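You operate a simulated robot arm through the tools that you are given. There is no shell and no other tool. Be economical: measure what you need, move in short steps, check, and stop when the job is done.

You are at the controls of a simulated two-armed robot. One attempt, no reset.

JOB
The bridge meter is dead: tighten the brass knob, zero the meter, then balance the orange spool.
Fine: the black knob on the key block zeroes the meter; brass knob and black knob before the brown peg goes to ON; probe left where the meter showed 0; brown peg back at REST; no orange flag; white rocker, spool and grey pegs left alone. All other pegs, plugs, probes, cells, spools, bulbs and markers stay put.

It is judged by the outcome, as a careful person would: the job done as asked, and still so three seconds after it is handed in. It fails if anything else is knocked over, pushed out of place, dropped, spilled or broken.

ROBOT AND FRAMES
Two 6-joint arms with fingered hands on one trunk that stands fixed in place. Base frame: the origin is at the foot of the trunk, x ahead of it, y to its left, z up; the work surface is at about z = 0.838. Units: m, rad, N and s.
The left shoulder is at [0.02, 0.157, 0.829], the right one opposite. With the tool pointing down near the work surface each hand reaches from about 0.3 to 0.82 m from the base axis, measured 20 degrees to its own side. Payload 4.1 kg a hand.
The tool frame of a hand sits at the grasp point between the pads (the TCP): z along the fingers, y along the line on which they close. The tips reach 0.033 m beyond it. Largest opening 0.112 m; the body of the gripper starts 0.039 m behind the TCP. The gripper is a hand of 4 fingers: y runs from the thumb to the fingers, the wrist lies at [-0.016, -0.118, -0.2] in the tool frame, and closing takes about 1.5 s.
Orientation is that of the tool frame in the base frame, as [roll, pitch, yaw] about the fixed x, y, z axes, in that order (R = Rz(yaw) Ry(pitch) Rx(roll)). With the fingers straight down and the wrist toward the robot, the tool's x, y and z point along [0, 1, 0], [1, 0, 0] and [0, 0, -1] of the base frame.

CONTROLS
- The arms move only by the tool apply_moves. It takes "left_targets", "right_targets" or both (then of equal length, played together; a hand with none holds still); each is a list of rows, each a list of 3 entries, a list of its own where there are three numbers: the shift along the tool's x, y, z in cm, then the turn, a rotation vector about the tool's x, y, z in rad, then the finger opening in cm, from 0 to 11.2. In form: [[[x, y, z], [rx, ry, rz], fingers], ...]. A call has 1 to 8 rows; each row is the pose to reach, as a shift and turn from the pose commanded when the call began, along the tool's axes at that moment. Each row takes 0.2 s and may step no farther than 0.05 m and 0.15 rad from the row before; otherwise, or with a gripper value out of range, the whole call is refused. Where a pose cannot be reached the arm comes as near as it can. A force on the tool above 40 N (or 10 N above the force at the start of the call, whichever is more), or a blocked arm, ends the call early, and 0.2 s more pass. Each finger travels about 0.072 m/s and halts on what it meets, pressing with about 27 N; the grip force reading is that of the motor and also rises with nothing between the fingers. The clock runs only during rows and for 0.2 s after the last one: add rows that repeat a pose to give the fingers time. It gives the time, the measured TCP pose, the force on the tool (base axes), the opening and the grip force at its end, in the units of the frame above (readings bear some noise), with the torque about the TCP (base axes, N m) and any sound that the robot's microphone picked up, and new pictures: "pictures" is both (left out), scene, wrist or none (wrist: the cameras of the hands that moved).
- Cameras (640 x 400 px; columns grow to the right, rows downward): "scene" is now at [0.0552, -0.0315, 1.4671]; the picture's right is [-0.35, -0.94, 0.00], its down [-0.49, 0.19, -0.85] and it looks along [0.80, -0.30, -0.53] (base axes); focal length 312 px, centre (320, 200). "left" rides on the left gripper at [-0.066, -0.089, -0.13] in its tool frame; the picture's right is [-0.79, -0.29, 0.54], its down [0.55, -0.71, 0.44] and it looks along [0.26, 0.64, 0.72] (tool axes); focal length 247 px, centre (320, 200). "right" rides on the right gripper at [0.066, -0.089, -0.13] in its tool frame; the picture's right is [-0.79, 0.29, -0.54], its down [-0.55, -0.71, 0.44] and it looks along [-0.26, 0.64, 0.72] (tool axes); focal length 247 px, centre (320, 200). There is no depth. A picture from a camera that has moved, and an enlarged one, comes with that camera's place and axes in the base frame and with its lens.
- preshape(shape, hand): the hand has 4 fingers and takes this shape, open, in about a second: jaw (thumb against the fingers, like two jaws); tri (thumb and two fingers); tip (a fingertip pinch); poke (one finger out to press); point (the index stretched); flat (the hand flat); cup (the hand cupped); fist (a fist). The gripper value then closes the fingers along that shape, each until it touches; the sizes above hold for jaw. It gives what a move gives, with no picture.
- head_to(pan, tilt): turns the head with the scene camera to pan (to the left, within 1.501 rad either way) and tilt (down, from -0.506 to 1.204), counted from straight ahead of the robot. It gives what a move gives, and a new picture of the scene camera.
- zoom(camera, box): a new picture of the part [left, top, right, bottom] of that camera's present view, enlarged. The clock stands still meanwhile.
- close_job(): hands the job in; it is judged then, once.

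Go step by step. Nothing tells you positions but the pictures and the camera data: compare them with the known pose of the tool, close in by small moves and look again before you grip or let go. The budget is 120 turns and 200 pictures, counting those below and the enlarged ones. Unless the task says otherwise, let go and move clear before handing in, and close with one line.

The tools are called after ">>>" as name(argument=value, ...) on one line, values as JSON. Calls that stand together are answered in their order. apply_moves: Moves the arms, as the interface text tells. Its arguments: {"type":"object","properties":{"left_targets":{"type":"array","items":{"type":"array"}},"right_targets":{"type":"array","items":{"type":"array"}},"pictures":{"type":"string","enum":["both","scene","wrist","none"]}},"required":[]} The other tools are called the same way: preshape (shape, hand) gives the hand a shape; head_to (pan, tilt) turns the head that bears the scene camera; zoom (camera, box) takes an enlarged picture of a part of a camera's view; close_job () hands the job in.

At the start:

```text
clock: 0.0
left_tool_pos: [0.4584, -0.0699, 1.1372]
left_orientation: [-3.142, -0.001, 1.053]
left_ft_force: [-0.2, -0.5, 0.0]
left_torque: [0.0, 0.0, -0.01]
left_width: 0.1113
left_finger_force: 0.0
left_shape: jaw
right_tool_pos: [0.4178, -0.4762, 1.1871]
right_orientation: [3.141, 0.001, 1.053]
right_ft_force: [0.1, -0.3, 0.5]
right_torque: [0.01, 0.01, 0.02]
right_width: 0.1115
right_finger_force: 0.0
right_shape: jaw
head pan, tilt: [-0.363, 0.553]
```

scene: 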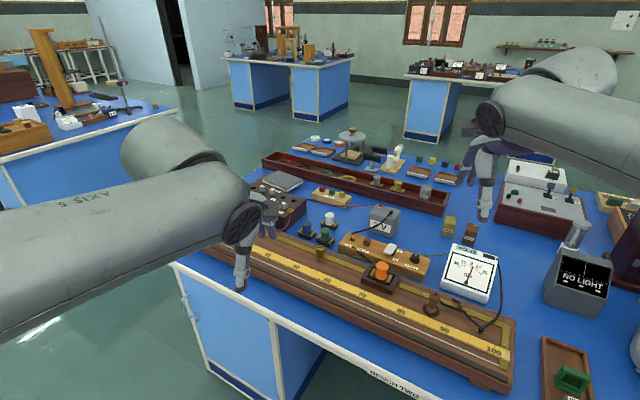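
right: 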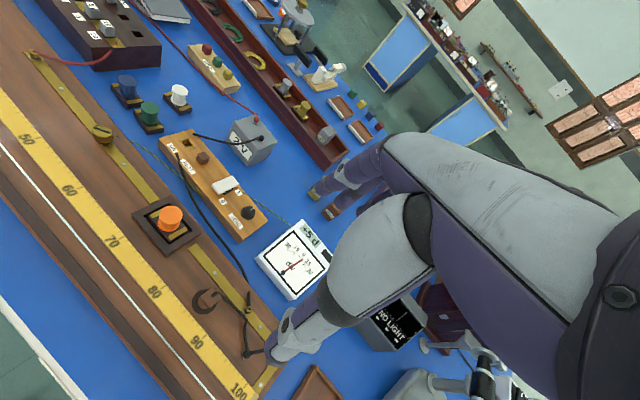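
left: 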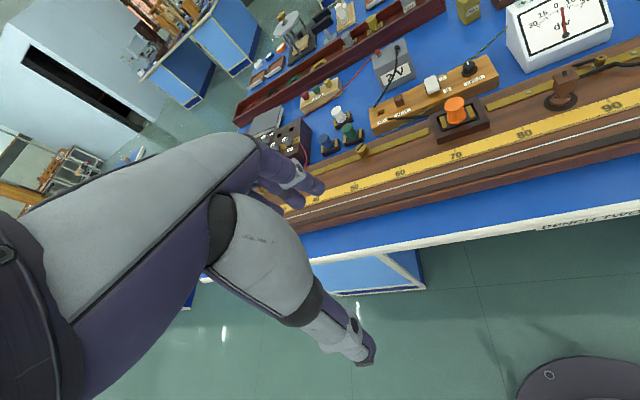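

I see a metre bridge with an orange spool, a key block with a brown peg, white rocker and black knob, a meter, and a probe on the wire. I'll enlarge the key areas first.

>>> zoom(camera="scene", box=[320, 200, 520, 325])

>>> zoom(camera="right", box=[80, 100, 340, 262])

>>> zoom(camera="scene", box=[200, 170, 400, 295])

>>> zoom(camera="right", box=[120, 240, 360, 390])

```text
3.20 times, centred on (420, 262) of scene
camera zoom: at [0.0552, -0.0315, 1.4671], right [-0.35, -0.94, 0.0], down [-0.49, 0.19, -0.85], along [0.8, -0.3, -0.53], focal length 997 px, centre (0, 0)
```

zoom: 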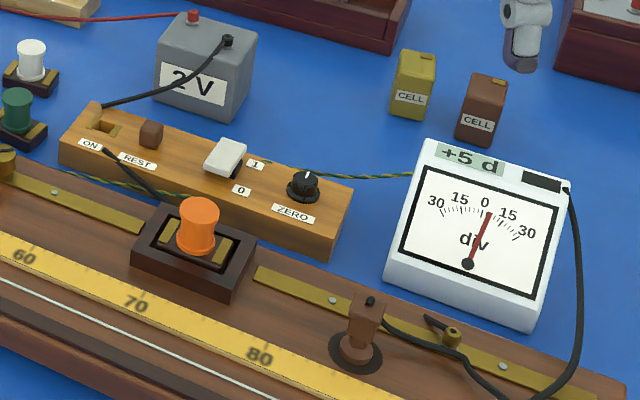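

```text
2.46 times, centred on (210, 181) of right
camera zoom: at [0.3716, -0.3727, 1.3174], right [-0.14, -0.83, 0.54], down [-0.89, -0.13, -0.44], along [0.43, -0.54, -0.72], focal length 608 px, centre (591, 247)
```

zoom: 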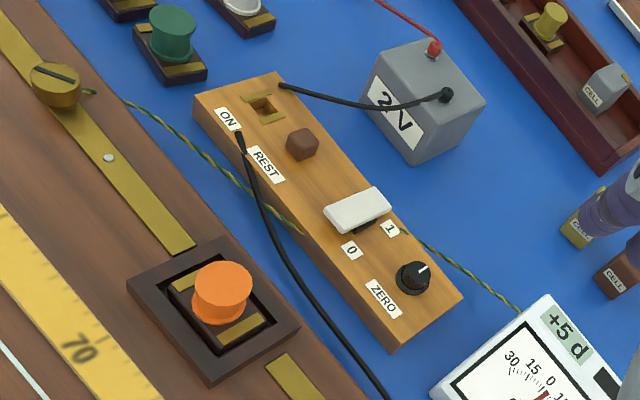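

```text
3.20 times, centred on (300, 232) of scene
camera zoom: at [0.0552, -0.0315, 1.4671], right [-0.35, -0.94, 0.0], down [-0.49, 0.19, -0.85], along [0.8, -0.3, -0.53], focal length 997 px, centre (384, 96)
```

zoom: 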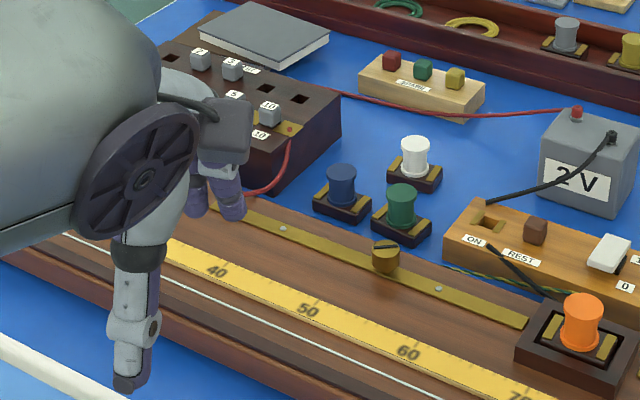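

```text
2.67 times, centred on (240, 315) of right
camera zoom: at [0.3716, -0.3727, 1.3174], right [-0.14, -0.83, 0.54], down [-0.89, -0.13, -0.44], along [0.43, -0.54, -0.72], focal length 659 px, centre (533, -107)
```

zoom: 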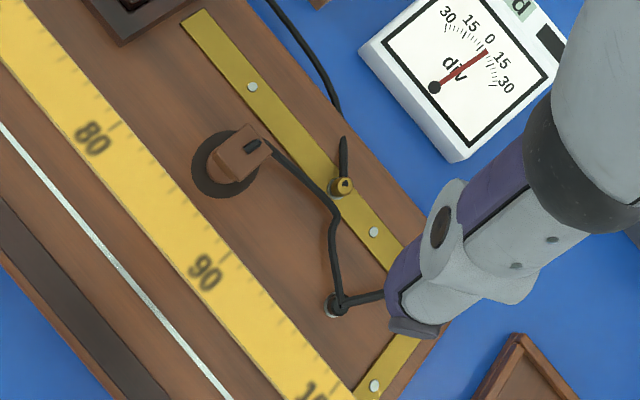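

The scene camera geometry checks out against the left hand. I'll look closer at the probe, brass knob and key block details.

>>> zoom(camera="scene", box=[400, 270, 480, 320])

>>> zoom(camera="scene", box=[300, 230, 364, 270])

>>> zoom(camera="scene", box=[336, 225, 432, 285])

>>> zoom(camera="scene", box=[436, 238, 500, 278])

```text
8.00 times, centred on (440, 295) of scene
camera zoom: at [0.0552, -0.0315, 1.4671], right [-0.35, -0.94, 0.0], down [-0.49, 0.19, -0.85], along [0.8, -0.3, -0.53], focal length 2493 px, centre (-640, -560)
```

zoom: 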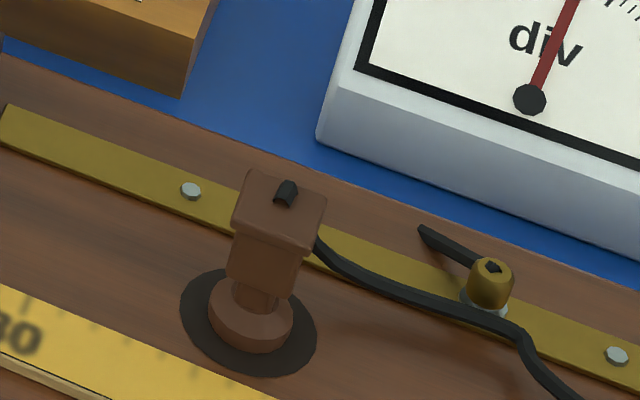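

```text
10.00 times, centred on (332, 250) of scene
camera zoom: at [0.0552, -0.0315, 1.4671], right [-0.35, -0.94, 0.0], down [-0.49, 0.19, -0.85], along [0.8, -0.3, -0.53], focal length 3117 px, centre (200, -300)
```

zoom: 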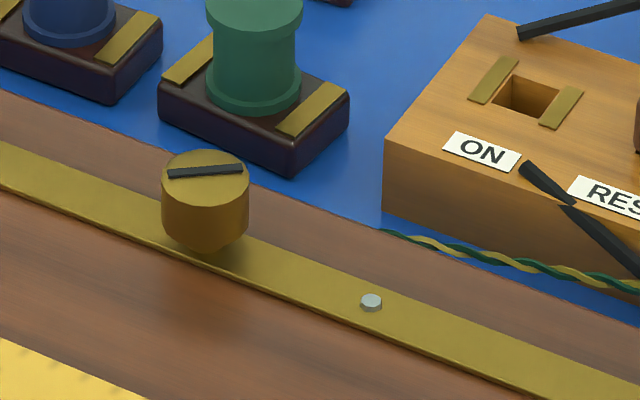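

```text
6.67 times, centred on (384, 255) of scene
camera zoom: at [0.0552, -0.0315, 1.4671], right [-0.35, -0.94, 0.0], down [-0.49, 0.19, -0.85], along [0.8, -0.3, -0.53], focal length 2078 px, centre (-107, -167)
```

zoom: 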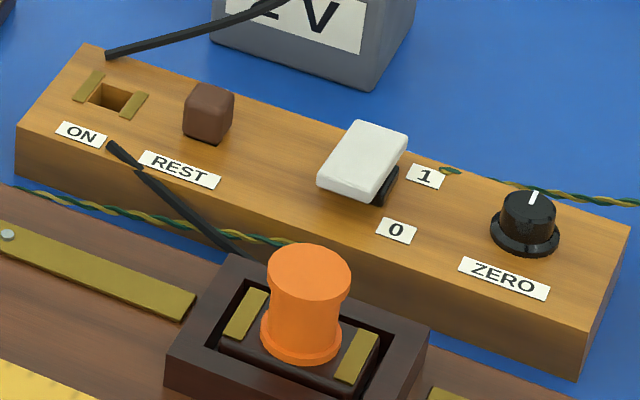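

```text
10.00 times, centred on (468, 258) of scene
camera zoom: at [0.0552, -0.0315, 1.4671], right [-0.35, -0.94, 0.0], down [-0.49, 0.19, -0.85], along [0.8, -0.3, -0.53], focal length 3117 px, centre (-1160, -380)
```

zoom: 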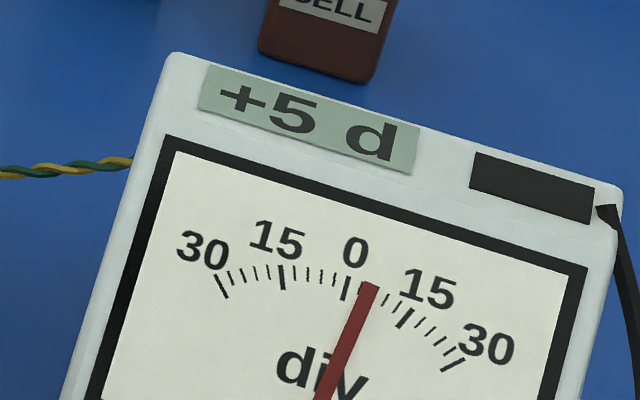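

The brass knob (slotted, near 55 cm) is at about (0.69, -0.275), raised off its strip. I'll set the right hand to a fingertip pinch and pull the left hand clear.

>>> preshape(shape="tip", hand="right")

>>> apply_moves(left_targets=[[[4, -4, -1], [0, 0, 0], 11], [[7, -8, -2], [0, 0, 0], 11], [[10, -11, -3], [0, 0, 0], 11]], right_targets=[[[0, 0, 0], [0, 0, 0], 6], [[0, 0, 0], [0, 0, 0], 6], [[0, 0, 0], [0, 0, 0], 6]])

```text
clock: 0.9
left_tool_pos: [0.4584, -0.0711, 1.1361]
left_orientation: [3.141, 0.002, 1.051]
left_ft_force: [0.2, -0.3, -0.2]
left_torque: [0.01, 0.0, 0.03]
left_width: 0.1114
left_finger_force: 0.0
left_shape: jaw
right_tool_pos: [0.4186, -0.4762, 1.1859]
right_orientation: [-3.14, -0.001, 1.054]
right_ft_force: [0.2, 0.2, 0.8]
right_torque: [0.01, 0.04, -0.04]
right_width: 0.1116
right_finger_force: 0.0
right_shape: tip
head pan, tilt: [-0.363, 0.553]
```

```text
refused: row 1 steps farther than a row can; nothing moved
```

The hand took the tip shape; the move steps were too long, so I shorten them.

>>> apply_moves(left_targets=[[[3, -3, -1], [0, 0, 0], 11], [[6, -6, -2], [0, 0, 0], 11], [[9, -9, -3], [0, 0, 0], 11], [[11, -12, -3], [0, 0, 0], 11]], right_targets=[[[0, 0, 0], [0, 0, 0], 6], [[0, 0, 0], [0, 0, 0], 6], [[0, 0, 0], [0, 0, 0], 6], [[0, 0, 0], [0, 0, 0], 6]])

```text
clock: 1.9
left_tool_pos: [0.4096, 0.0885, 1.1654]
left_orientation: [3.141, -0.001, 1.053]
left_ft_force: [0.3, 0.2, -0.1]
left_torque: [0.04, 0.03, -0.01]
left_width: 0.11
left_finger_force: 0.2
left_shape: jaw
right_tool_pos: [0.4172, -0.4759, 1.1883]
right_orientation: [3.141, 0.0, 1.053]
right_ft_force: [-0.1, 0.3, -0.7]
right_torque: [0.04, 0.04, 0.02]
right_width: 0.0606
right_finger_force: 0.0
right_shape: tip
head pan, tilt: [-0.363, 0.553]
camera right: at [0.3718, -0.3731, 1.3172], right [-0.14, -0.83, 0.54], down [-0.89, -0.13, -0.44], along [0.43, -0.54, -0.72], focal length 247 px, centre (320, 200)
camera left: at [0.2994, 0.0757, 1.2958], right [-0.64, -0.55, -0.54], down [-0.34, 0.83, -0.44], along [0.69, -0.09, -0.72], focal length 247 px, centre (320, 200)
```

scene: 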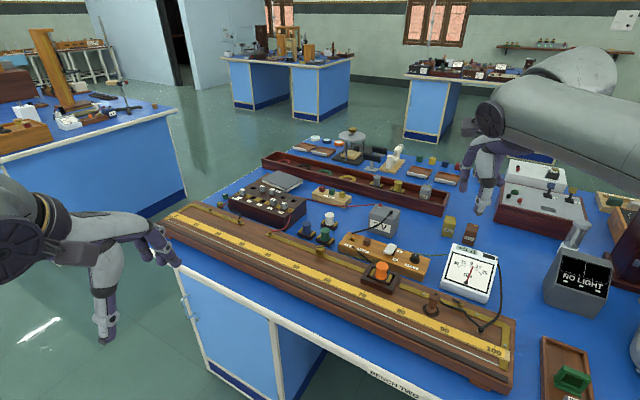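
right: 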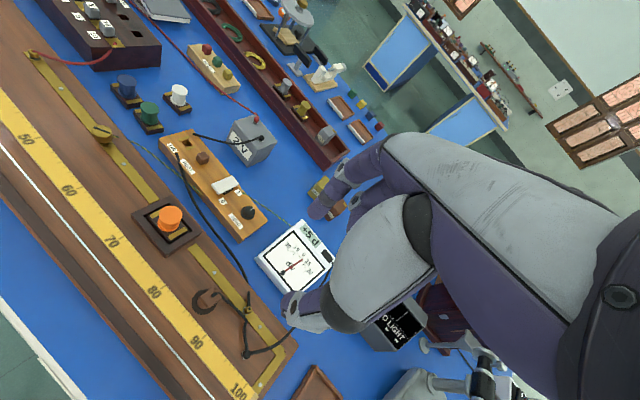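
left: 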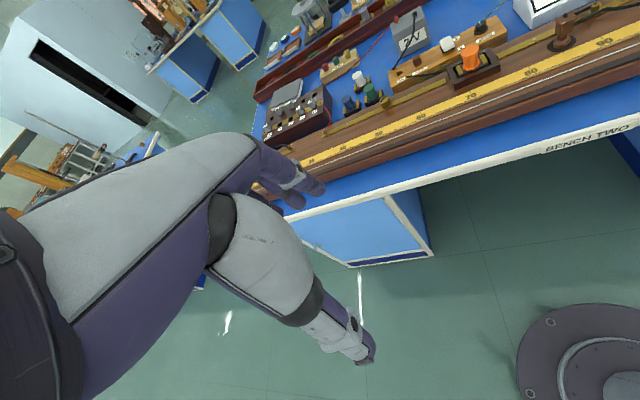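

Moving the right hand above the brass knob at a safe height, turning so the pinch closes along the strip.

>>> apply_moves(right_targets=[[[3.9, 1.75, 1.7], [0, 0, -0.144], 6], [[7.8, 3.5, 3.4], [0, 0, -0.288], 6], [[11.6, 5.25, 5.1], [0, 0, -0.43], 6], [[15.5, 7, 6.9], [0, 0, -0.575], 6], [[19.4, 8.75, 8.6], [0, 0, -0.719], 6], [[23.3, 10.5, 10.3], [0, 0, -0.863], 6], [[27.2, 12.25, 12], [0, 0, -1.006], 6], [[31.06, 14.02, 13.8], [0, 0, -1.15], 6]])

```text
clock: 3.7
left_tool_pos: [0.4087, 0.0871, 1.1648]
left_orientation: [-3.141, 0.0, 1.052]
left_ft_force: [-1.0, -0.9, -0.9]
left_torque: [0.01, -0.01, 0.0]
left_width: 0.1101
left_finger_force: 0.0
left_shape: jaw
right_tool_pos: [0.6886, -0.2768, 1.0453]
right_orientation: [-3.14, -0.001, 2.208]
right_ft_force: [-0.6, -0.3, 0.6]
right_torque: [0.01, -0.02, 0.03]
right_width: 0.0606
right_finger_force: 0.1
right_shape: tip
right hand out of reach, approached as far as the arm can: row 8
head pan, tilt: [-0.363, 0.553]
camera right: at [0.5772, -0.2755, 1.1758], right [0.7, -0.47, 0.54], down [-0.24, -0.87, -0.44], along [0.67, 0.17, -0.72], focal length 247 px, centre (320, 200)
```

scene: 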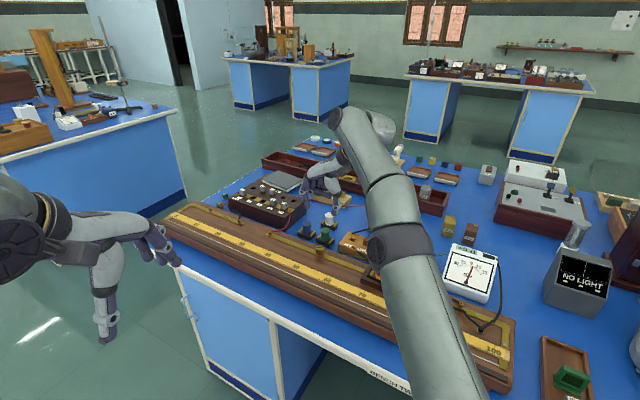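
right: 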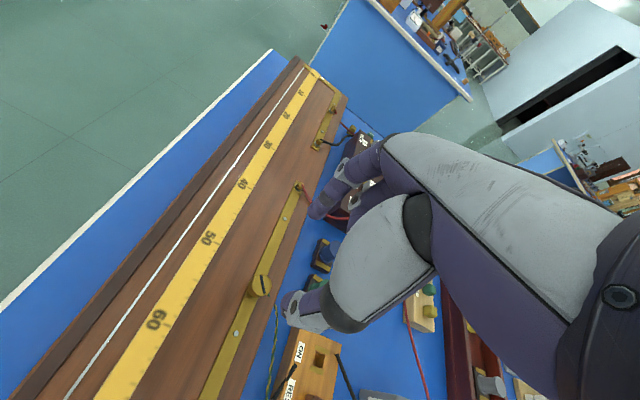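

The knob shows within about 1 cm of where I predicted. I'll lower to just above it and check.

>>> apply_moves(right_targets=[[[-0.2, 0.1, 4], [0, 0, 0], 5.5], [[-0.3, 0.1, 8], [0, 0, 0], 5], [[-0.3, 0.1, 11.5], [0, 0, 0], 5]], pictures="wrist")

```text
clock: 4.5
left_tool_pos: [0.4087, 0.0868, 1.1656]
left_orientation: [-3.141, -0.001, 1.053]
left_ft_force: [-0.3, -0.1, 0.1]
left_torque: [0.0, 0.0, 0.0]
left_width: 0.1104
left_finger_force: 0.0
left_shape: jaw
right_tool_pos: [0.6888, -0.2759, 0.9315]
right_orientation: [3.138, 0.003, 2.201]
right_ft_force: [0.0, 0.2, 0.0]
right_torque: [0.02, -0.01, -0.02]
right_width: 0.0507
right_finger_force: 0.0
right_shape: tip
head pan, tilt: [-0.363, 0.553]
camera right: at [0.5763, -0.2742, 1.0612], right [0.7, -0.47, 0.54], down [-0.25, -0.87, -0.44], along [0.67, 0.17, -0.72], focal length 247 px, centre (320, 200)
```

right: 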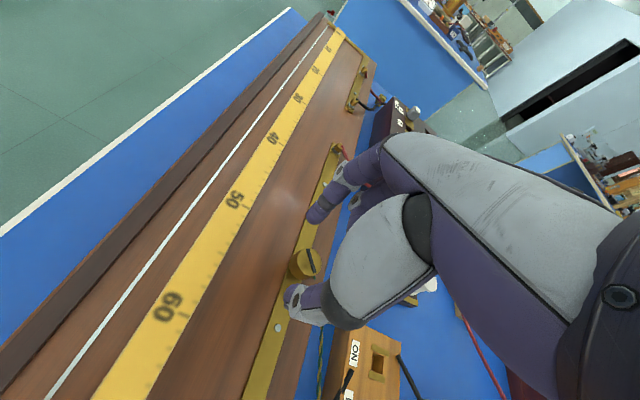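

>>> zoom(camera="right", box=[256, 180, 384, 340])

```text
2.50 times, centred on (320, 260) of right
camera zoom: at [0.5763, -0.2742, 1.0612], right [0.7, -0.47, 0.54], down [-0.25, -0.87, -0.44], along [0.67, 0.17, -0.72], focal length 617 px, centre (320, 50)
```

zoom: 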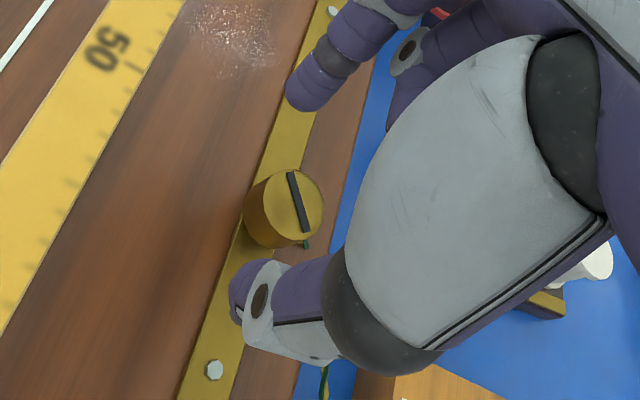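

Tips straddle the knob with about 8 mm correction required forward. I'll shift and lower around it.

>>> apply_moves(right_targets=[[[-0.7, 0.5, 0], [0, 0, 0], 5], [[-0.7, 0.5, 1.5], [0, 0, 0], 5], [[-0.7, 0.5, 3], [0, 0, 0], 5]], pictures="none")

>>> zoom(camera="right", box=[192, 180, 448, 340])

```text
clock: 5.3
left_tool_pos: [0.4096, 0.0883, 1.1644]
left_orientation: [3.141, 0.0, 1.053]
left_ft_force: [-0.6, 0.0, -0.3]
left_torque: [0.01, -0.01, 0.05]
left_width: 0.1103
left_finger_force: 0.0
left_shape: jaw
right_tool_pos: [0.6964, -0.2783, 0.8996]
right_orientation: [3.141, -0.001, 2.201]
right_ft_force: [0.4, -0.4, -0.2]
right_torque: [-0.03, 0.01, -0.01]
right_width: 0.0504
right_finger_force: 0.1
right_shape: tip
head pan, tilt: [-0.363, 0.553]
```

```text
2.50 times, centred on (320, 260) of right
camera zoom: at [0.584, -0.2763, 1.0295], right [0.7, -0.47, 0.54], down [-0.25, -0.87, -0.44], along [0.67, 0.17, -0.72], focal length 617 px, centre (320, 50)
```

zoom: 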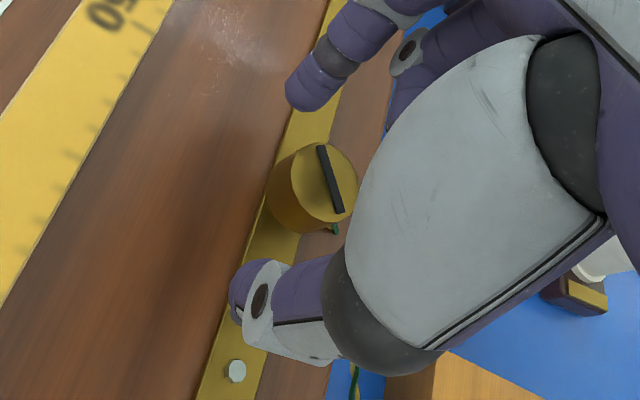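

The knob sits slightly to the -x tool side of the fingers' line; I'll shift 5 mm that way and look.

>>> apply_moves(right_targets=[[[-0.5, 0, 0.2], [0, 0, 0], 4.5]], pictures="none")

>>> zoom(camera="right", box=[224, 190, 384, 290])

>>> zoom(camera="scene", box=[280, 190, 376, 250])

```text
clock: 5.7
left_tool_pos: [0.4086, 0.0877, 1.1653]
left_orientation: [-3.141, 0.0, 1.051]
left_ft_force: [0.6, -0.1, -0.1]
left_torque: [0.0, 0.02, 0.01]
left_width: 0.1104
left_finger_force: 0.0
left_shape: jaw
right_tool_pos: [0.6993, -0.2821, 0.8984]
right_orientation: [-3.141, 0.0, 2.203]
right_ft_force: [-0.7, -0.5, -0.2]
right_torque: [-0.01, -0.02, 0.0]
right_width: 0.0456
right_finger_force: 0.0
right_shape: tip
head pan, tilt: [-0.363, 0.553]
```

```text
4.00 times, centred on (304, 240) of right
camera zoom: at [0.5862, -0.2802, 1.0278], right [0.7, -0.47, 0.54], down [-0.25, -0.87, -0.44], along [0.67, 0.17, -0.72], focal length 988 px, centre (384, 40)
```

zoom: 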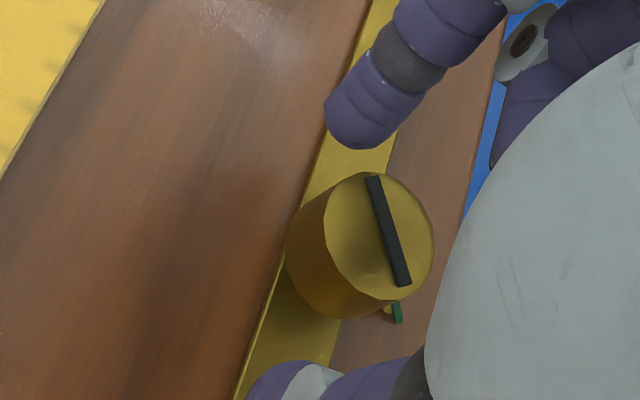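

```text
6.67 times, centred on (328, 220) of scene
camera zoom: at [0.0552, -0.0315, 1.4671], right [-0.35, -0.94, 0.0], down [-0.49, 0.19, -0.85], along [0.8, -0.3, -0.53], focal length 2078 px, centre (267, 67)
```

zoom: 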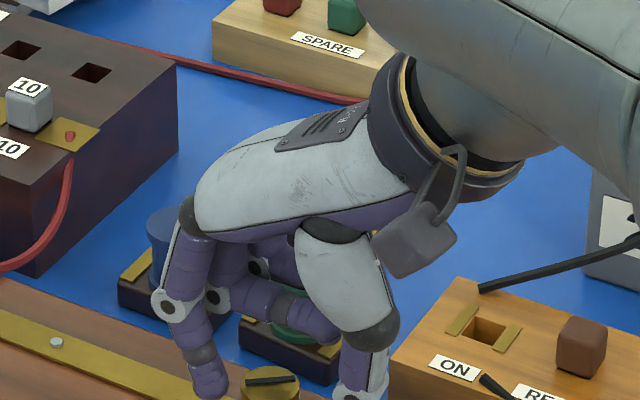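

I can see the fingers straddling the knob; I'll look a bit lower to judge heights and the neighbour spools.

>>> zoom(camera="scene", box=[290, 218, 354, 258])

```text
10.00 times, centred on (322, 238) of scene
camera zoom: at [0.0552, -0.0315, 1.4671], right [-0.35, -0.94, 0.0], down [-0.49, 0.19, -0.85], along [0.8, -0.3, -0.53], focal length 3117 px, centre (300, -180)
```

zoom: 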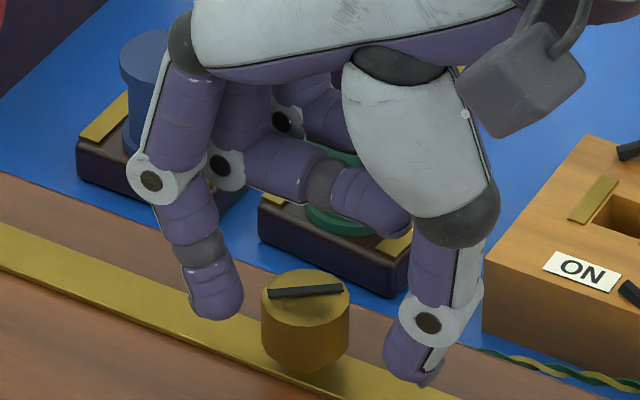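

Alignment looks good, both tips flank the knob at body height. Closing the pinch.

>>> apply_moves(right_targets=[[[0, -0.1, 0], [0, 0, 0], 3.5], [[0, -0.1, 0], [0, 0, 0], 2.5], [[0, -0.1, 0], [0, 0, 0], 1.5], [[0, -0.1, 0], [0, 0, 0], 1.5]], pictures="none")

>>> zoom(camera="scene", box=[290, 218, 354, 258])

```text
clock: 6.7
left_tool_pos: [0.4109, 0.0885, 1.1663]
left_orientation: [3.141, -0.001, 1.052]
left_ft_force: [-0.5, 0.7, 0.0]
left_torque: [0.02, 0.0, 0.0]
left_width: 0.1101
left_finger_force: 0.1
left_shape: jaw
right_tool_pos: [0.6967, -0.2818, 0.8985]
right_orientation: [3.141, 0.0, 2.202]
right_ft_force: [0.2, 7.3, 2.2]
right_torque: [0.21, -0.06, 0.06]
right_width: 0.0161
right_finger_force: 0.1
right_shape: tip
head pan, tilt: [-0.363, 0.553]
```

```text
10.00 times, centred on (322, 238) of scene
camera zoom: at [0.0552, -0.0312, 1.4671], right [-0.35, -0.94, 0.0], down [-0.49, 0.19, -0.85], along [0.8, -0.3, -0.53], focal length 3117 px, centre (300, -180)
```

zoom: 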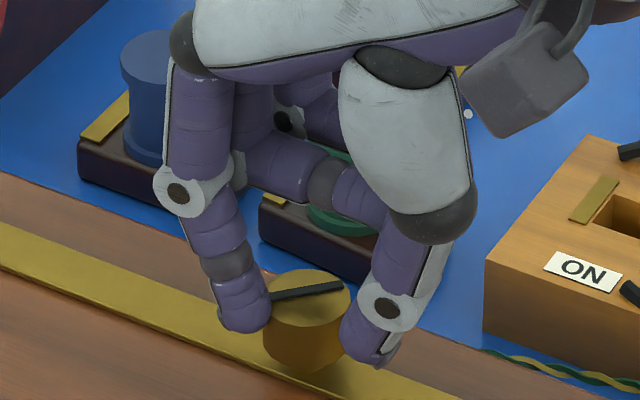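

The fingers pinch the near side of the knob (width under its diameter, side force +y). I'll open, shift 5 mm toward -x and re-close.

>>> apply_moves(right_targets=[[[0, 0, 0], [0, 0, 0], 3], [[0, 0, 0], [0, 0, 0], 4], [[-0.5, 0, 0.1], [0, 0, 0], 4], [[-0.5, 0, 0.1], [0, 0, 0], 3], [[-0.5, 0, 0.1], [0, 0, 0], 2], [[-0.5, 0, 0.1], [0, 0, 0], 1], [[-0.5, 0, 0.1], [0, 0, 0], 1]], pictures="wrist")

>>> zoom(camera="scene", box=[290, 218, 354, 258])

```text
clock: 8.3
left_tool_pos: [0.409, 0.0878, 1.1655]
left_orientation: [3.141, -0.001, 1.052]
left_ft_force: [-0.2, 0.3, -1.1]
left_torque: [0.0, 0.01, -0.02]
left_width: 0.1101
left_finger_force: 0.0
left_shape: jaw
right_tool_pos: [0.6993, -0.285, 0.898]
right_orientation: [3.141, 0.0, 2.203]
right_ft_force: [5.1, 9.7, 7.1]
right_torque: [0.38, -0.25, 0.07]
right_width: 0.0117
right_finger_force: 0.0
right_shape: tip
head pan, tilt: [-0.363, 0.553]
camera right: at [0.5874, -0.2839, 1.0274], right [0.7, -0.47, 0.54], down [-0.25, -0.87, -0.44], along [0.67, 0.17, -0.72], focal length 247 px, centre (320, 200)
```

right: 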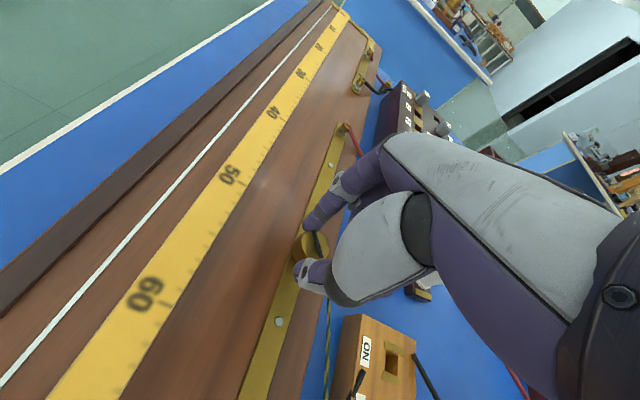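

```text
10.00 times, centred on (322, 238) of scene
camera zoom: at [0.0552, -0.0311, 1.4671], right [-0.35, -0.94, 0.0], down [-0.49, 0.19, -0.85], along [0.8, -0.3, -0.52], focal length 3117 px, centre (300, -180)
```

zoom: 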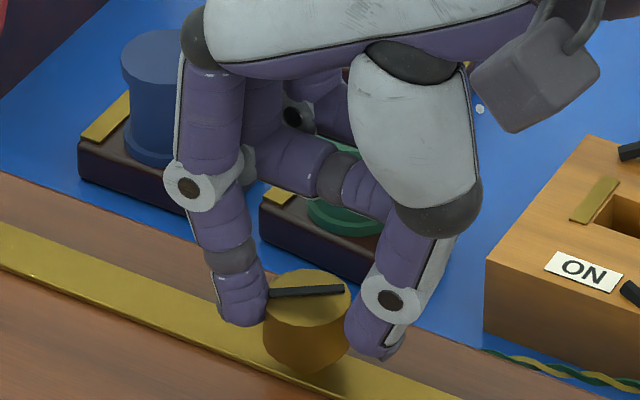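

Thumb presses harder than the index (net +y tool force). I'll shift slightly +y and close further.

>>> apply_moves(right_targets=[[[-0.2, 0.3, 0], [0, 0, 0], 1], [[-0.2, 0.3, 0], [0, 0, 0], 0.5], [[-0.2, 0.3, 0], [0, 0, 0], 0], [[-0.2, 0.3, 0], [0, 0, 0], 0]], pictures="none")

>>> zoom(camera="scene", box=[290, 218, 354, 258])

```text
clock: 9.3
left_tool_pos: [0.4091, 0.0883, 1.1661]
left_orientation: [3.142, 0.001, 1.054]
left_ft_force: [0.5, 0.2, -0.5]
left_torque: [0.02, 0.01, 0.02]
left_width: 0.1103
left_finger_force: 0.1
left_shape: jaw
right_tool_pos: [0.7021, -0.2851, 0.8975]
right_orientation: [3.141, -0.002, 2.204]
right_ft_force: [2.2, 14.1, 4.8]
right_torque: [0.54, -0.19, 0.05]
right_width: 0.0087
right_finger_force: 26.9
right_shape: tip
head pan, tilt: [-0.363, 0.553]
```

```text
10.00 times, centred on (322, 238) of scene
camera zoom: at [0.0551, -0.031, 1.4671], right [-0.35, -0.94, 0.0], down [-0.49, 0.19, -0.85], along [0.8, -0.3, -0.52], focal length 3117 px, centre (300, -180)
```

zoom: 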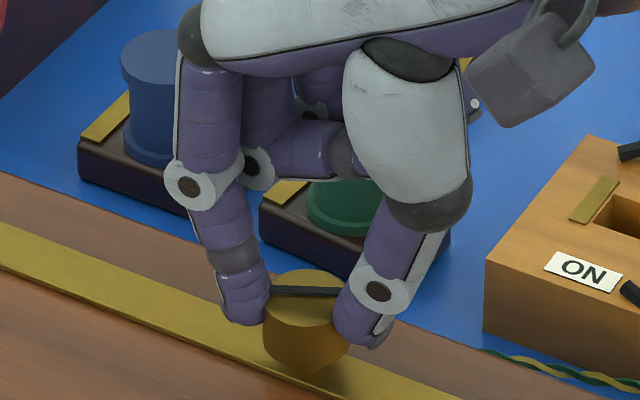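

Gripping now, but still a little on the near side. I'll loosen, shift 5 mm farther, and regrip.

>>> apply_moves(right_targets=[[[0, 0, 0], [0, 0, 0], 2], [[0, 0, 0], [0, 0, 0], 3], [[-0.5, 0, 0], [0, 0, 0], 3], [[-0.5, 0, 0], [0, 0, 0], 2], [[-0.5, 0, 0], [0, 0, 0], 1], [[-0.5, 0, 0], [0, 0, 0], 0], [[-0.5, 0, 0], [0, 0, 0], 0]], pictures="none")

>>> zoom(camera="scene", box=[290, 218, 354, 258])

>>> zoom(camera="right", box=[224, 190, 384, 290])

```text
clock: 10.9
left_tool_pos: [0.4083, 0.0879, 1.1642]
left_orientation: [-3.141, -0.001, 1.053]
left_ft_force: [0.2, 0.5, 0.3]
left_torque: [0.03, 0.0, 0.04]
left_width: 0.1102
left_finger_force: 0.0
left_shape: jaw
right_tool_pos: [0.7068, -0.2907, 0.8971]
right_orientation: [3.141, 0.0, 2.204]
right_ft_force: [8.0, 6.6, -0.9]
right_torque: [0.29, -0.33, -0.07]
right_width: 0.0094
right_finger_force: 27.1
right_shape: tip
head pan, tilt: [-0.363, 0.553]
```

```text
10.00 times, centred on (322, 238) of scene
camera zoom: at [0.0555, -0.0313, 1.4671], right [-0.35, -0.94, 0.0], down [-0.49, 0.19, -0.85], along [0.8, -0.3, -0.53], focal length 3117 px, centre (300, -180)
```

zoom: 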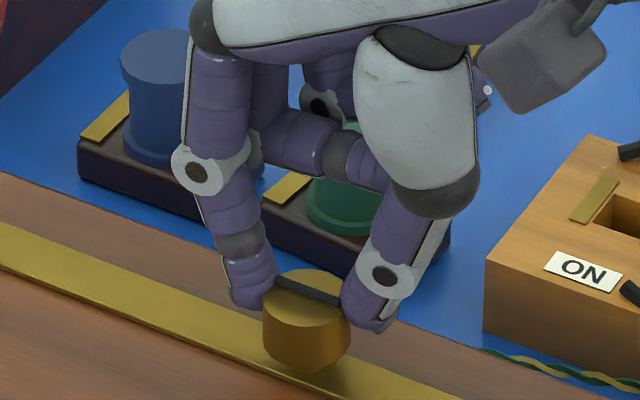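

```text
4.00 times, centred on (304, 240) of right
camera zoom: at [0.5939, -0.2889, 1.027], right [0.7, -0.47, 0.54], down [-0.25, -0.87, -0.44], along [0.67, 0.17, -0.72], focal length 988 px, centre (384, 40)
```

zoom: 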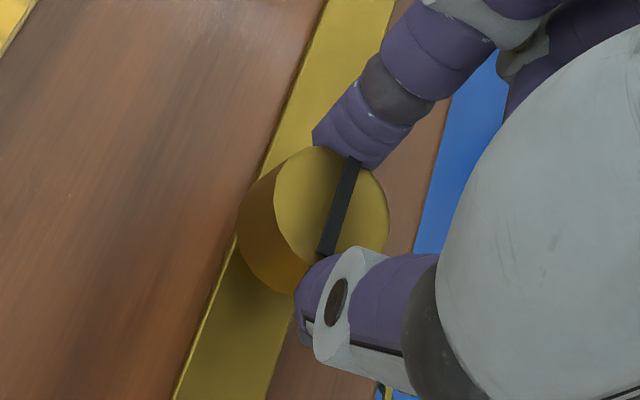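

The slot has already turned a bit clockwise and the pinch is centred. Now I turn the knob clockwise (from above).

>>> apply_moves(right_targets=[[[0, 0, 0], [0, 0, 0.14], 0], [[0, 0, 0], [0, 0, 0.28], 0], [[0, 0, 0], [0, 0, 0.42], 0], [[0, 0, 0], [0, 0, 0.56], 0], [[0, 0, 0], [0, 0, 0.7], 0]], pictures="none")

>>> zoom(camera="scene", box=[290, 218, 354, 258])

>>> zoom(camera="right", box=[224, 190, 384, 290])

```text
clock: 12.1
left_tool_pos: [0.4078, 0.0874, 1.1655]
left_orientation: [3.141, 0.0, 1.052]
left_ft_force: [0.7, 0.0, -0.3]
left_torque: [0.0, 0.01, 0.0]
left_width: 0.1107
left_finger_force: 0.0
left_shape: jaw
right_tool_pos: [0.7052, -0.2893, 0.8965]
right_orientation: [3.142, -0.002, 1.504]
right_ft_force: [-11.0, 16.6, 4.2]
right_torque: [0.44, 0.36, 0.13]
right_width: 0.01
right_finger_force: 26.9
right_shape: tip
head pan, tilt: [-0.363, 0.553]
```

```text
10.00 times, centred on (322, 238) of scene
camera zoom: at [0.0547, -0.0308, 1.4671], right [-0.35, -0.94, 0.0], down [-0.49, 0.19, -0.85], along [0.8, -0.3, -0.52], focal length 3117 px, centre (300, -180)
```

zoom: 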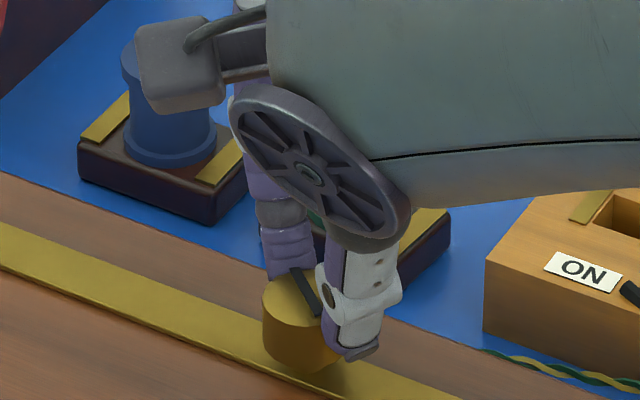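

```text
4.00 times, centred on (304, 240) of right
camera zoom: at [0.6198, -0.2164, 1.027], right [0.23, -0.81, 0.54], down [-0.75, -0.5, -0.44], along [0.62, -0.3, -0.72], focal length 988 px, centre (384, 40)
```

zoom: 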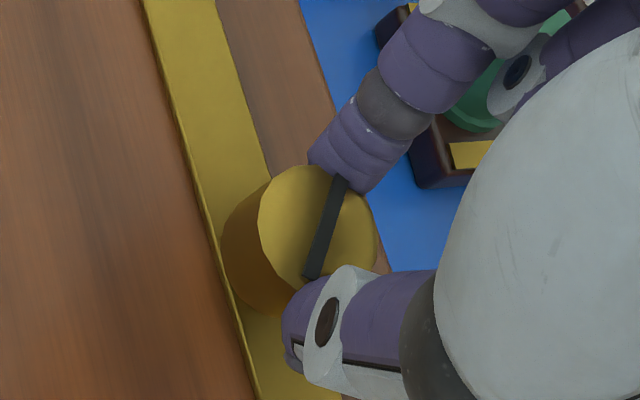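

The knob follows the hand. Continuing clockwise while easing toward the side force.

>>> apply_moves(right_targets=[[[0.15, -0.1, 0], [0, 0, 0.14], 0], [[0.3, -0.2, 0], [0, 0, 0.28], 0], [[0.3, -0.2, 0], [0, 0, 0.42], 0], [[0.3, -0.2, 0], [0, 0, 0.56], 0]], pictures="none")

>>> zoom(camera="scene", box=[280, 200, 376, 260])

>>> zoom(camera="right", box=[224, 190, 384, 290])

```text
clock: 13.1
left_tool_pos: [0.4095, 0.0884, 1.1646]
left_orientation: [-3.141, 0.0, 1.053]
left_ft_force: [0.2, 0.3, 0.3]
left_torque: [0.01, 0.0, -0.01]
left_width: 0.1104
left_finger_force: 0.1
left_shape: jaw
right_tool_pos: [0.704, -0.286, 0.8964]
right_orientation: [3.14, -0.002, 0.94]
right_ft_force: [-3.9, 16.5, 0.4]
right_torque: [0.49, 0.28, 0.07]
right_width: 0.0096
right_finger_force: 27.3
right_shape: tip
head pan, tilt: [-0.363, 0.553]
```

```text
6.67 times, centred on (328, 230) of scene
camera zoom: at [0.055, -0.031, 1.4671], right [-0.35, -0.94, 0.0], down [-0.49, 0.19, -0.85], along [0.8, -0.3, -0.52], focal length 2078 px, centre (267, 0)
```

zoom: 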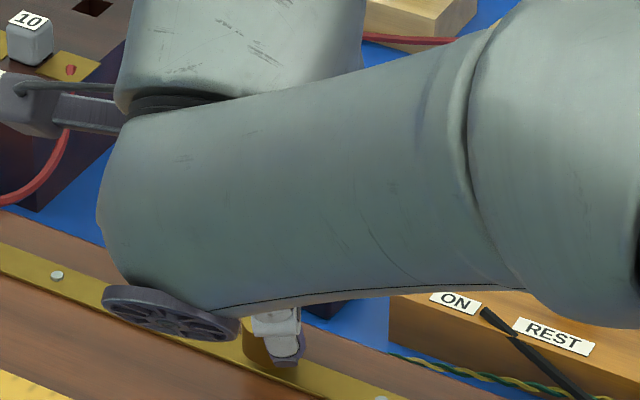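

```text
4.00 times, centred on (304, 240) of right
camera zoom: at [0.6694, -0.1796, 1.027], right [-0.24, -0.81, 0.54], down [-0.9, -0.03, -0.44], along [0.37, -0.59, -0.72], focal length 988 px, centre (384, 40)
```

zoom: 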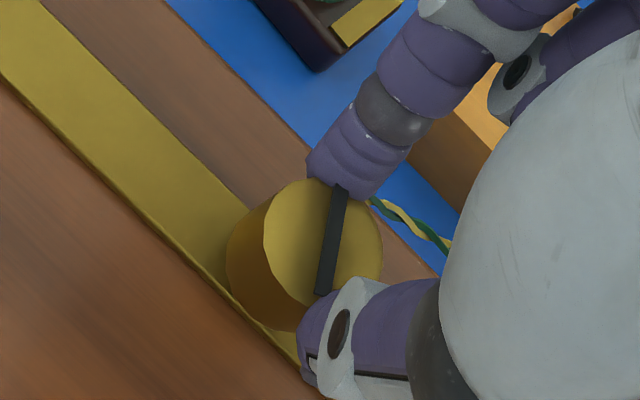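

Still turning freely. Continue a bit more, watching for the stop and the block end.

>>> apply_moves(right_targets=[[[0.1, -0.1, 0], [0, 0, 0.14], 0], [[0.2, -0.2, 0], [0, 0, 0.28], 0], [[0.2, -0.2, 0], [0, 0, 0.42], 0]], pictures="both")

```text
clock: 13.9
left_tool_pos: [0.4081, 0.0883, 1.1655]
left_orientation: [3.141, -0.001, 1.052]
left_ft_force: [0.8, -0.2, -0.7]
left_torque: [0.0, 0.01, 0.0]
left_width: 0.1103
left_finger_force: 0.1
left_shape: jaw
right_tool_pos: [0.7031, -0.2842, 0.8972]
right_orientation: [-3.14, -0.001, 0.52]
right_ft_force: [0.3, 14.6, -2.8]
right_torque: [0.47, 0.09, 0.04]
right_width: 0.0094
right_finger_force: 26.9
right_shape: tip
head pan, tilt: [-0.363, 0.553]
camera right: at [0.7148, -0.1734, 1.0272], right [-0.54, -0.64, 0.54], down [-0.83, 0.34, -0.44], along [0.1, -0.69, -0.72], focal length 247 px, centre (320, 200)
```

scene: 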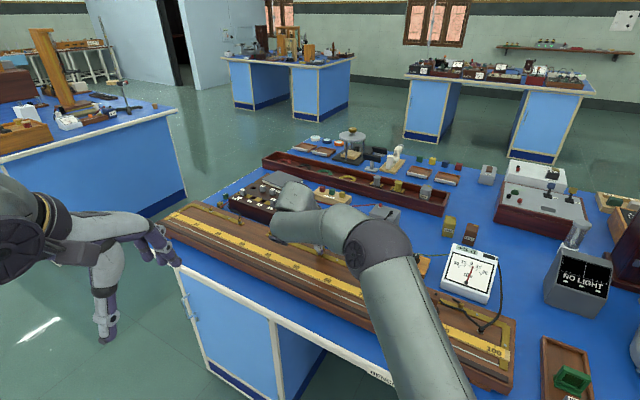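
right: 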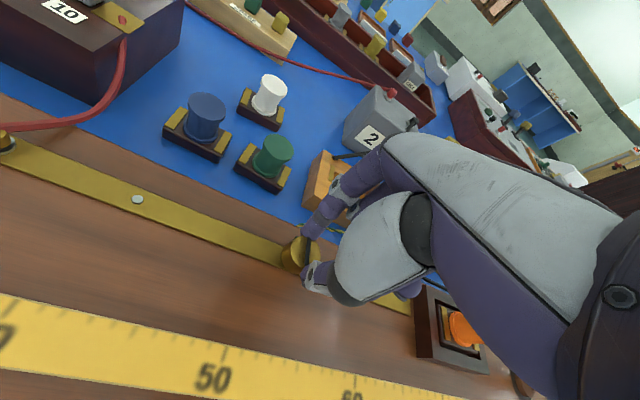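

No stop yet and all clear; I continue the turn.

>>> apply_moves(right_targets=[[[0.1, -0.1, 0], [0, 0, 0.14], 0], [[0.1, -0.1, 0], [0, 0, 0.28], 0], [[0.1, -0.1, 0], [0, 0, 0.42], 0], [[0.1, -0.1, 0], [0, 0, 0.56], 0]], pictures="wrist")

>>> zoom(camera="scene", box=[436, 238, 500, 278])

```text
clock: 14.9
left_tool_pos: [0.4098, 0.087, 1.1656]
left_orientation: [-3.142, 0.0, 1.05]
left_ft_force: [-0.1, 0.1, -0.4]
left_torque: [0.02, -0.01, 0.01]
left_width: 0.1103
left_finger_force: 0.0
left_shape: jaw
right_tool_pos: [0.6876, -0.2876, 0.8934]
right_orientation: [3.14, 0.002, -0.046]
right_ft_force: [0.6, -8.8, 0.8]
right_torque: [-0.22, 0.02, -0.07]
right_width: 0.01
right_finger_force: 26.9
right_shape: tip
right hand out of reach, approached as far as the arm can: row 4
head pan, tilt: [-0.363, 0.553]
camera right: at [0.756, -0.1993, 1.0222], right [-0.8, -0.25, 0.54], down [-0.52, 0.73, -0.44], along [-0.29, -0.63, -0.72], focal length 247 px, centre (320, 200)
```

right: 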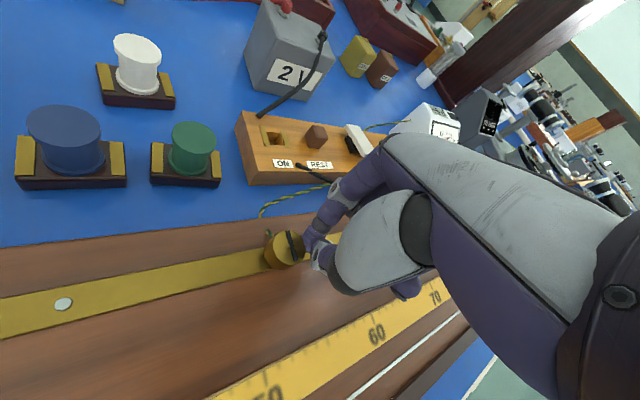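

```text
10.00 times, centred on (468, 258) of scene
camera zoom: at [0.055, -0.0319, 1.4671], right [-0.36, -0.93, 0.0], down [-0.49, 0.19, -0.85], along [0.8, -0.3, -0.53], focal length 3117 px, centre (-1160, -380)
```

zoom: 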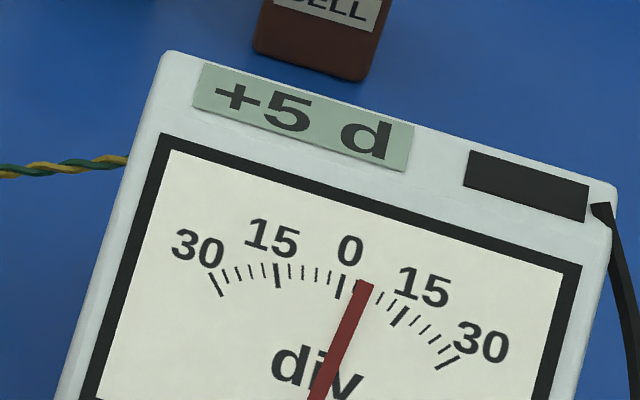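

The last step ran out of reach and the fingers slid off the knob. Let me see the knob's state closely.

>>> zoom(camera="right", box=[224, 200, 352, 280])

```text
5.00 times, centred on (288, 240) of right
camera zoom: at [0.756, -0.1993, 1.0222], right [-0.8, -0.25, 0.54], down [-0.52, 0.73, -0.44], along [-0.29, -0.63, -0.72], focal length 1235 px, centre (480, 0)
```

zoom: 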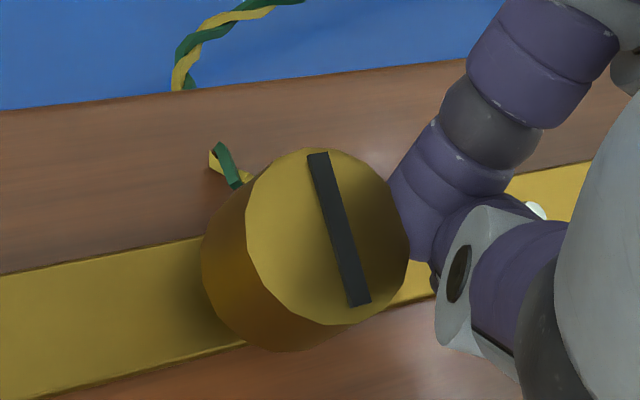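

Releasing, lifting, and winding the hand back for another grip.

>>> apply_moves(right_targets=[[[0, 0, 0], [0, 0, 0], 2], [[0, 0, -2], [0, 0, 0], 3.5], [[0, 0, -6], [0, 0, 0], 5], [[0.5, 0, -8], [0, 0, -0.14], 5], [[1, 0, -8], [0, 0, -0.28], 5], [[1.5, 0, -8], [0, 0, -0.42], 5], [[1.5, 0, -8], [0, 0, -0.56], 5], [[1.5, 0, -8], [0, 0, -0.7], 5]], pictures="none")

>>> apply_moves(right_targets=[[[0, 0, 0], [0, 0, -0.15], 5], [[0, 0, 0], [0, 0, -0.3], 5], [[0, 0, 0], [0, 0, -0.45], 5], [[0, 0, 0], [0, 0, -0.6], 5], [[0, 0, 0], [0, 0, -0.75], 5], [[0, 0, 0], [0, 0, -0.9], 5], [[0, 0, 0], [0, 0, -1.05], 5], [[0, 0, 0], [0, 0, -1.2], 5]], pictures="none")

>>> apply_moves(right_targets=[[[0, 0, 0], [0, 0, -0.15], 4.5], [[0, 0, 0], [0, 0, -0.3], 4.5]], pictures="wrist")

```text
clock: 16.7
left_tool_pos: [0.4095, 0.0883, 1.1663]
left_orientation: [-3.141, 0.0, 1.051]
left_ft_force: [0.1, -0.1, -0.3]
left_torque: [-0.02, 0.04, -0.01]
left_width: 0.1101
left_finger_force: 0.0
left_shape: jaw
right_tool_pos: [0.7048, -0.2831, 0.9719]
right_orientation: [-3.141, 0.0, 0.664]
right_ft_force: [0.6, -0.1, -0.1]
right_torque: [-0.01, 0.01, 0.01]
right_width: 0.0494
right_finger_force: 0.0
right_shape: tip
right hand out of reach, approached as far as the arm can: row 2, 3, 4
head pan, tilt: [-0.363, 0.553]
```

```text
clock: 18.5
left_tool_pos: [0.4086, 0.0873, 1.1662]
left_orientation: [-3.14, 0.0, 1.051]
left_ft_force: [-1.2, 0.0, -0.6]
left_torque: [0.0, 0.01, -0.01]
left_width: 0.1101
left_finger_force: 0.1
left_shape: jaw
right_tool_pos: [0.7034, -0.2832, 0.9732]
right_orientation: [3.141, 0.0, 1.863]
right_ft_force: [0.6, -0.3, -0.4]
right_torque: [-0.03, -0.01, -0.03]
right_width: 0.0496
right_finger_force: 0.0
right_shape: tip
head pan, tilt: [-0.363, 0.553]
```

```text
clock: 19.1
left_tool_pos: [0.4074, 0.0877, 1.1663]
left_orientation: [-3.141, 0.0, 1.051]
left_ft_force: [0.0, -0.2, -0.1]
left_torque: [0.0, -0.02, -0.05]
left_width: 0.1102
left_finger_force: 0.1
left_shape: jaw
right_tool_pos: [0.7036, -0.2829, 0.9728]
right_orientation: [3.141, -0.001, 2.162]
right_ft_force: [0.4, 0.6, 0.1]
right_torque: [0.0, -0.04, 0.0]
right_width: 0.0454
right_finger_force: 0.0
right_shape: tip
head pan, tilt: [-0.363, 0.553]
camera right: at [0.5917, -0.2772, 1.1024], right [0.68, -0.5, 0.54], down [-0.28, -0.86, -0.44], along [0.68, 0.15, -0.72], focal length 247 px, centre (320, 200)
```

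right: 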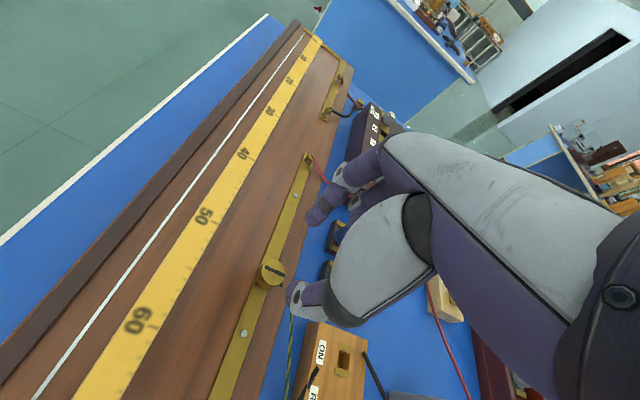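

Knob found again; lowering to the earlier good grip pose and closing.

>>> apply_moves(right_targets=[[[-0.6, -0.1, 4], [0, 0, 0], 4.5], [[-0.6, -0.1, 7.7], [0, 0, 0], 4], [[-0.6, -0.1, 7.7], [0, 0, 0], 3], [[-0.6, -0.1, 7.7], [0, 0, 0], 1.5], [[-0.6, -0.1, 7.7], [0, 0, 0], 0], [[-0.6, -0.1, 7.7], [0, 0, 0], 0]], pictures="none")

>>> zoom(camera="scene", box=[290, 218, 354, 258])

>>> zoom(camera="right", box=[224, 190, 384, 290])

```text
clock: 20.5
left_tool_pos: [0.4098, 0.0876, 1.1653]
left_orientation: [-3.142, 0.0, 1.052]
left_ft_force: [-1.4, 1.1, -0.7]
left_torque: [0.0, -0.02, 0.0]
left_width: 0.11
left_finger_force: 0.0
left_shape: jaw
right_tool_pos: [0.7059, -0.2899, 0.8945]
right_orientation: [3.141, -0.002, 2.162]
right_ft_force: [5.4, 7.6, 0.2]
right_torque: [0.28, -0.22, -0.07]
right_width: 0.0157
right_finger_force: 27.1
right_shape: tip
head pan, tilt: [-0.363, 0.553]
```

```text
10.00 times, centred on (322, 238) of scene
camera zoom: at [0.0554, -0.0312, 1.4671], right [-0.35, -0.94, 0.0], down [-0.49, 0.19, -0.85], along [0.8, -0.3, -0.53], focal length 3117 px, centre (300, -180)
```

zoom: 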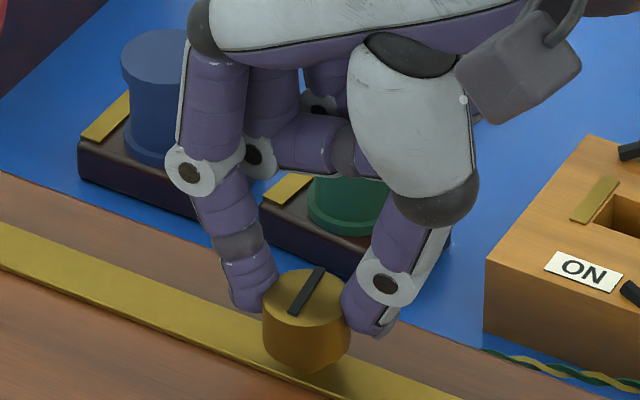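

```text
4.00 times, centred on (304, 240) of right
camera zoom: at [0.5947, -0.2834, 1.0249], right [0.68, -0.5, 0.54], down [-0.28, -0.85, -0.44], along [0.68, 0.15, -0.72], focal length 988 px, centre (384, 40)
```

zoom: 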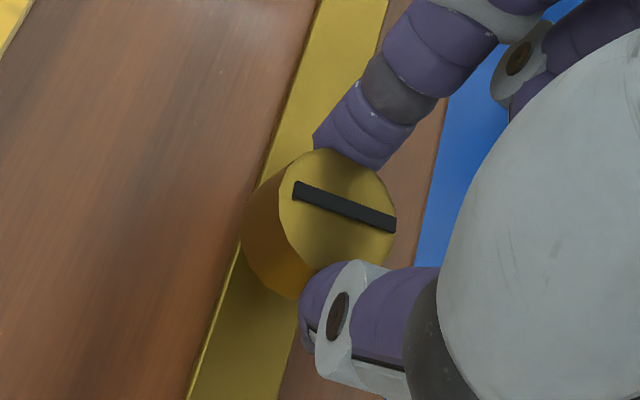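

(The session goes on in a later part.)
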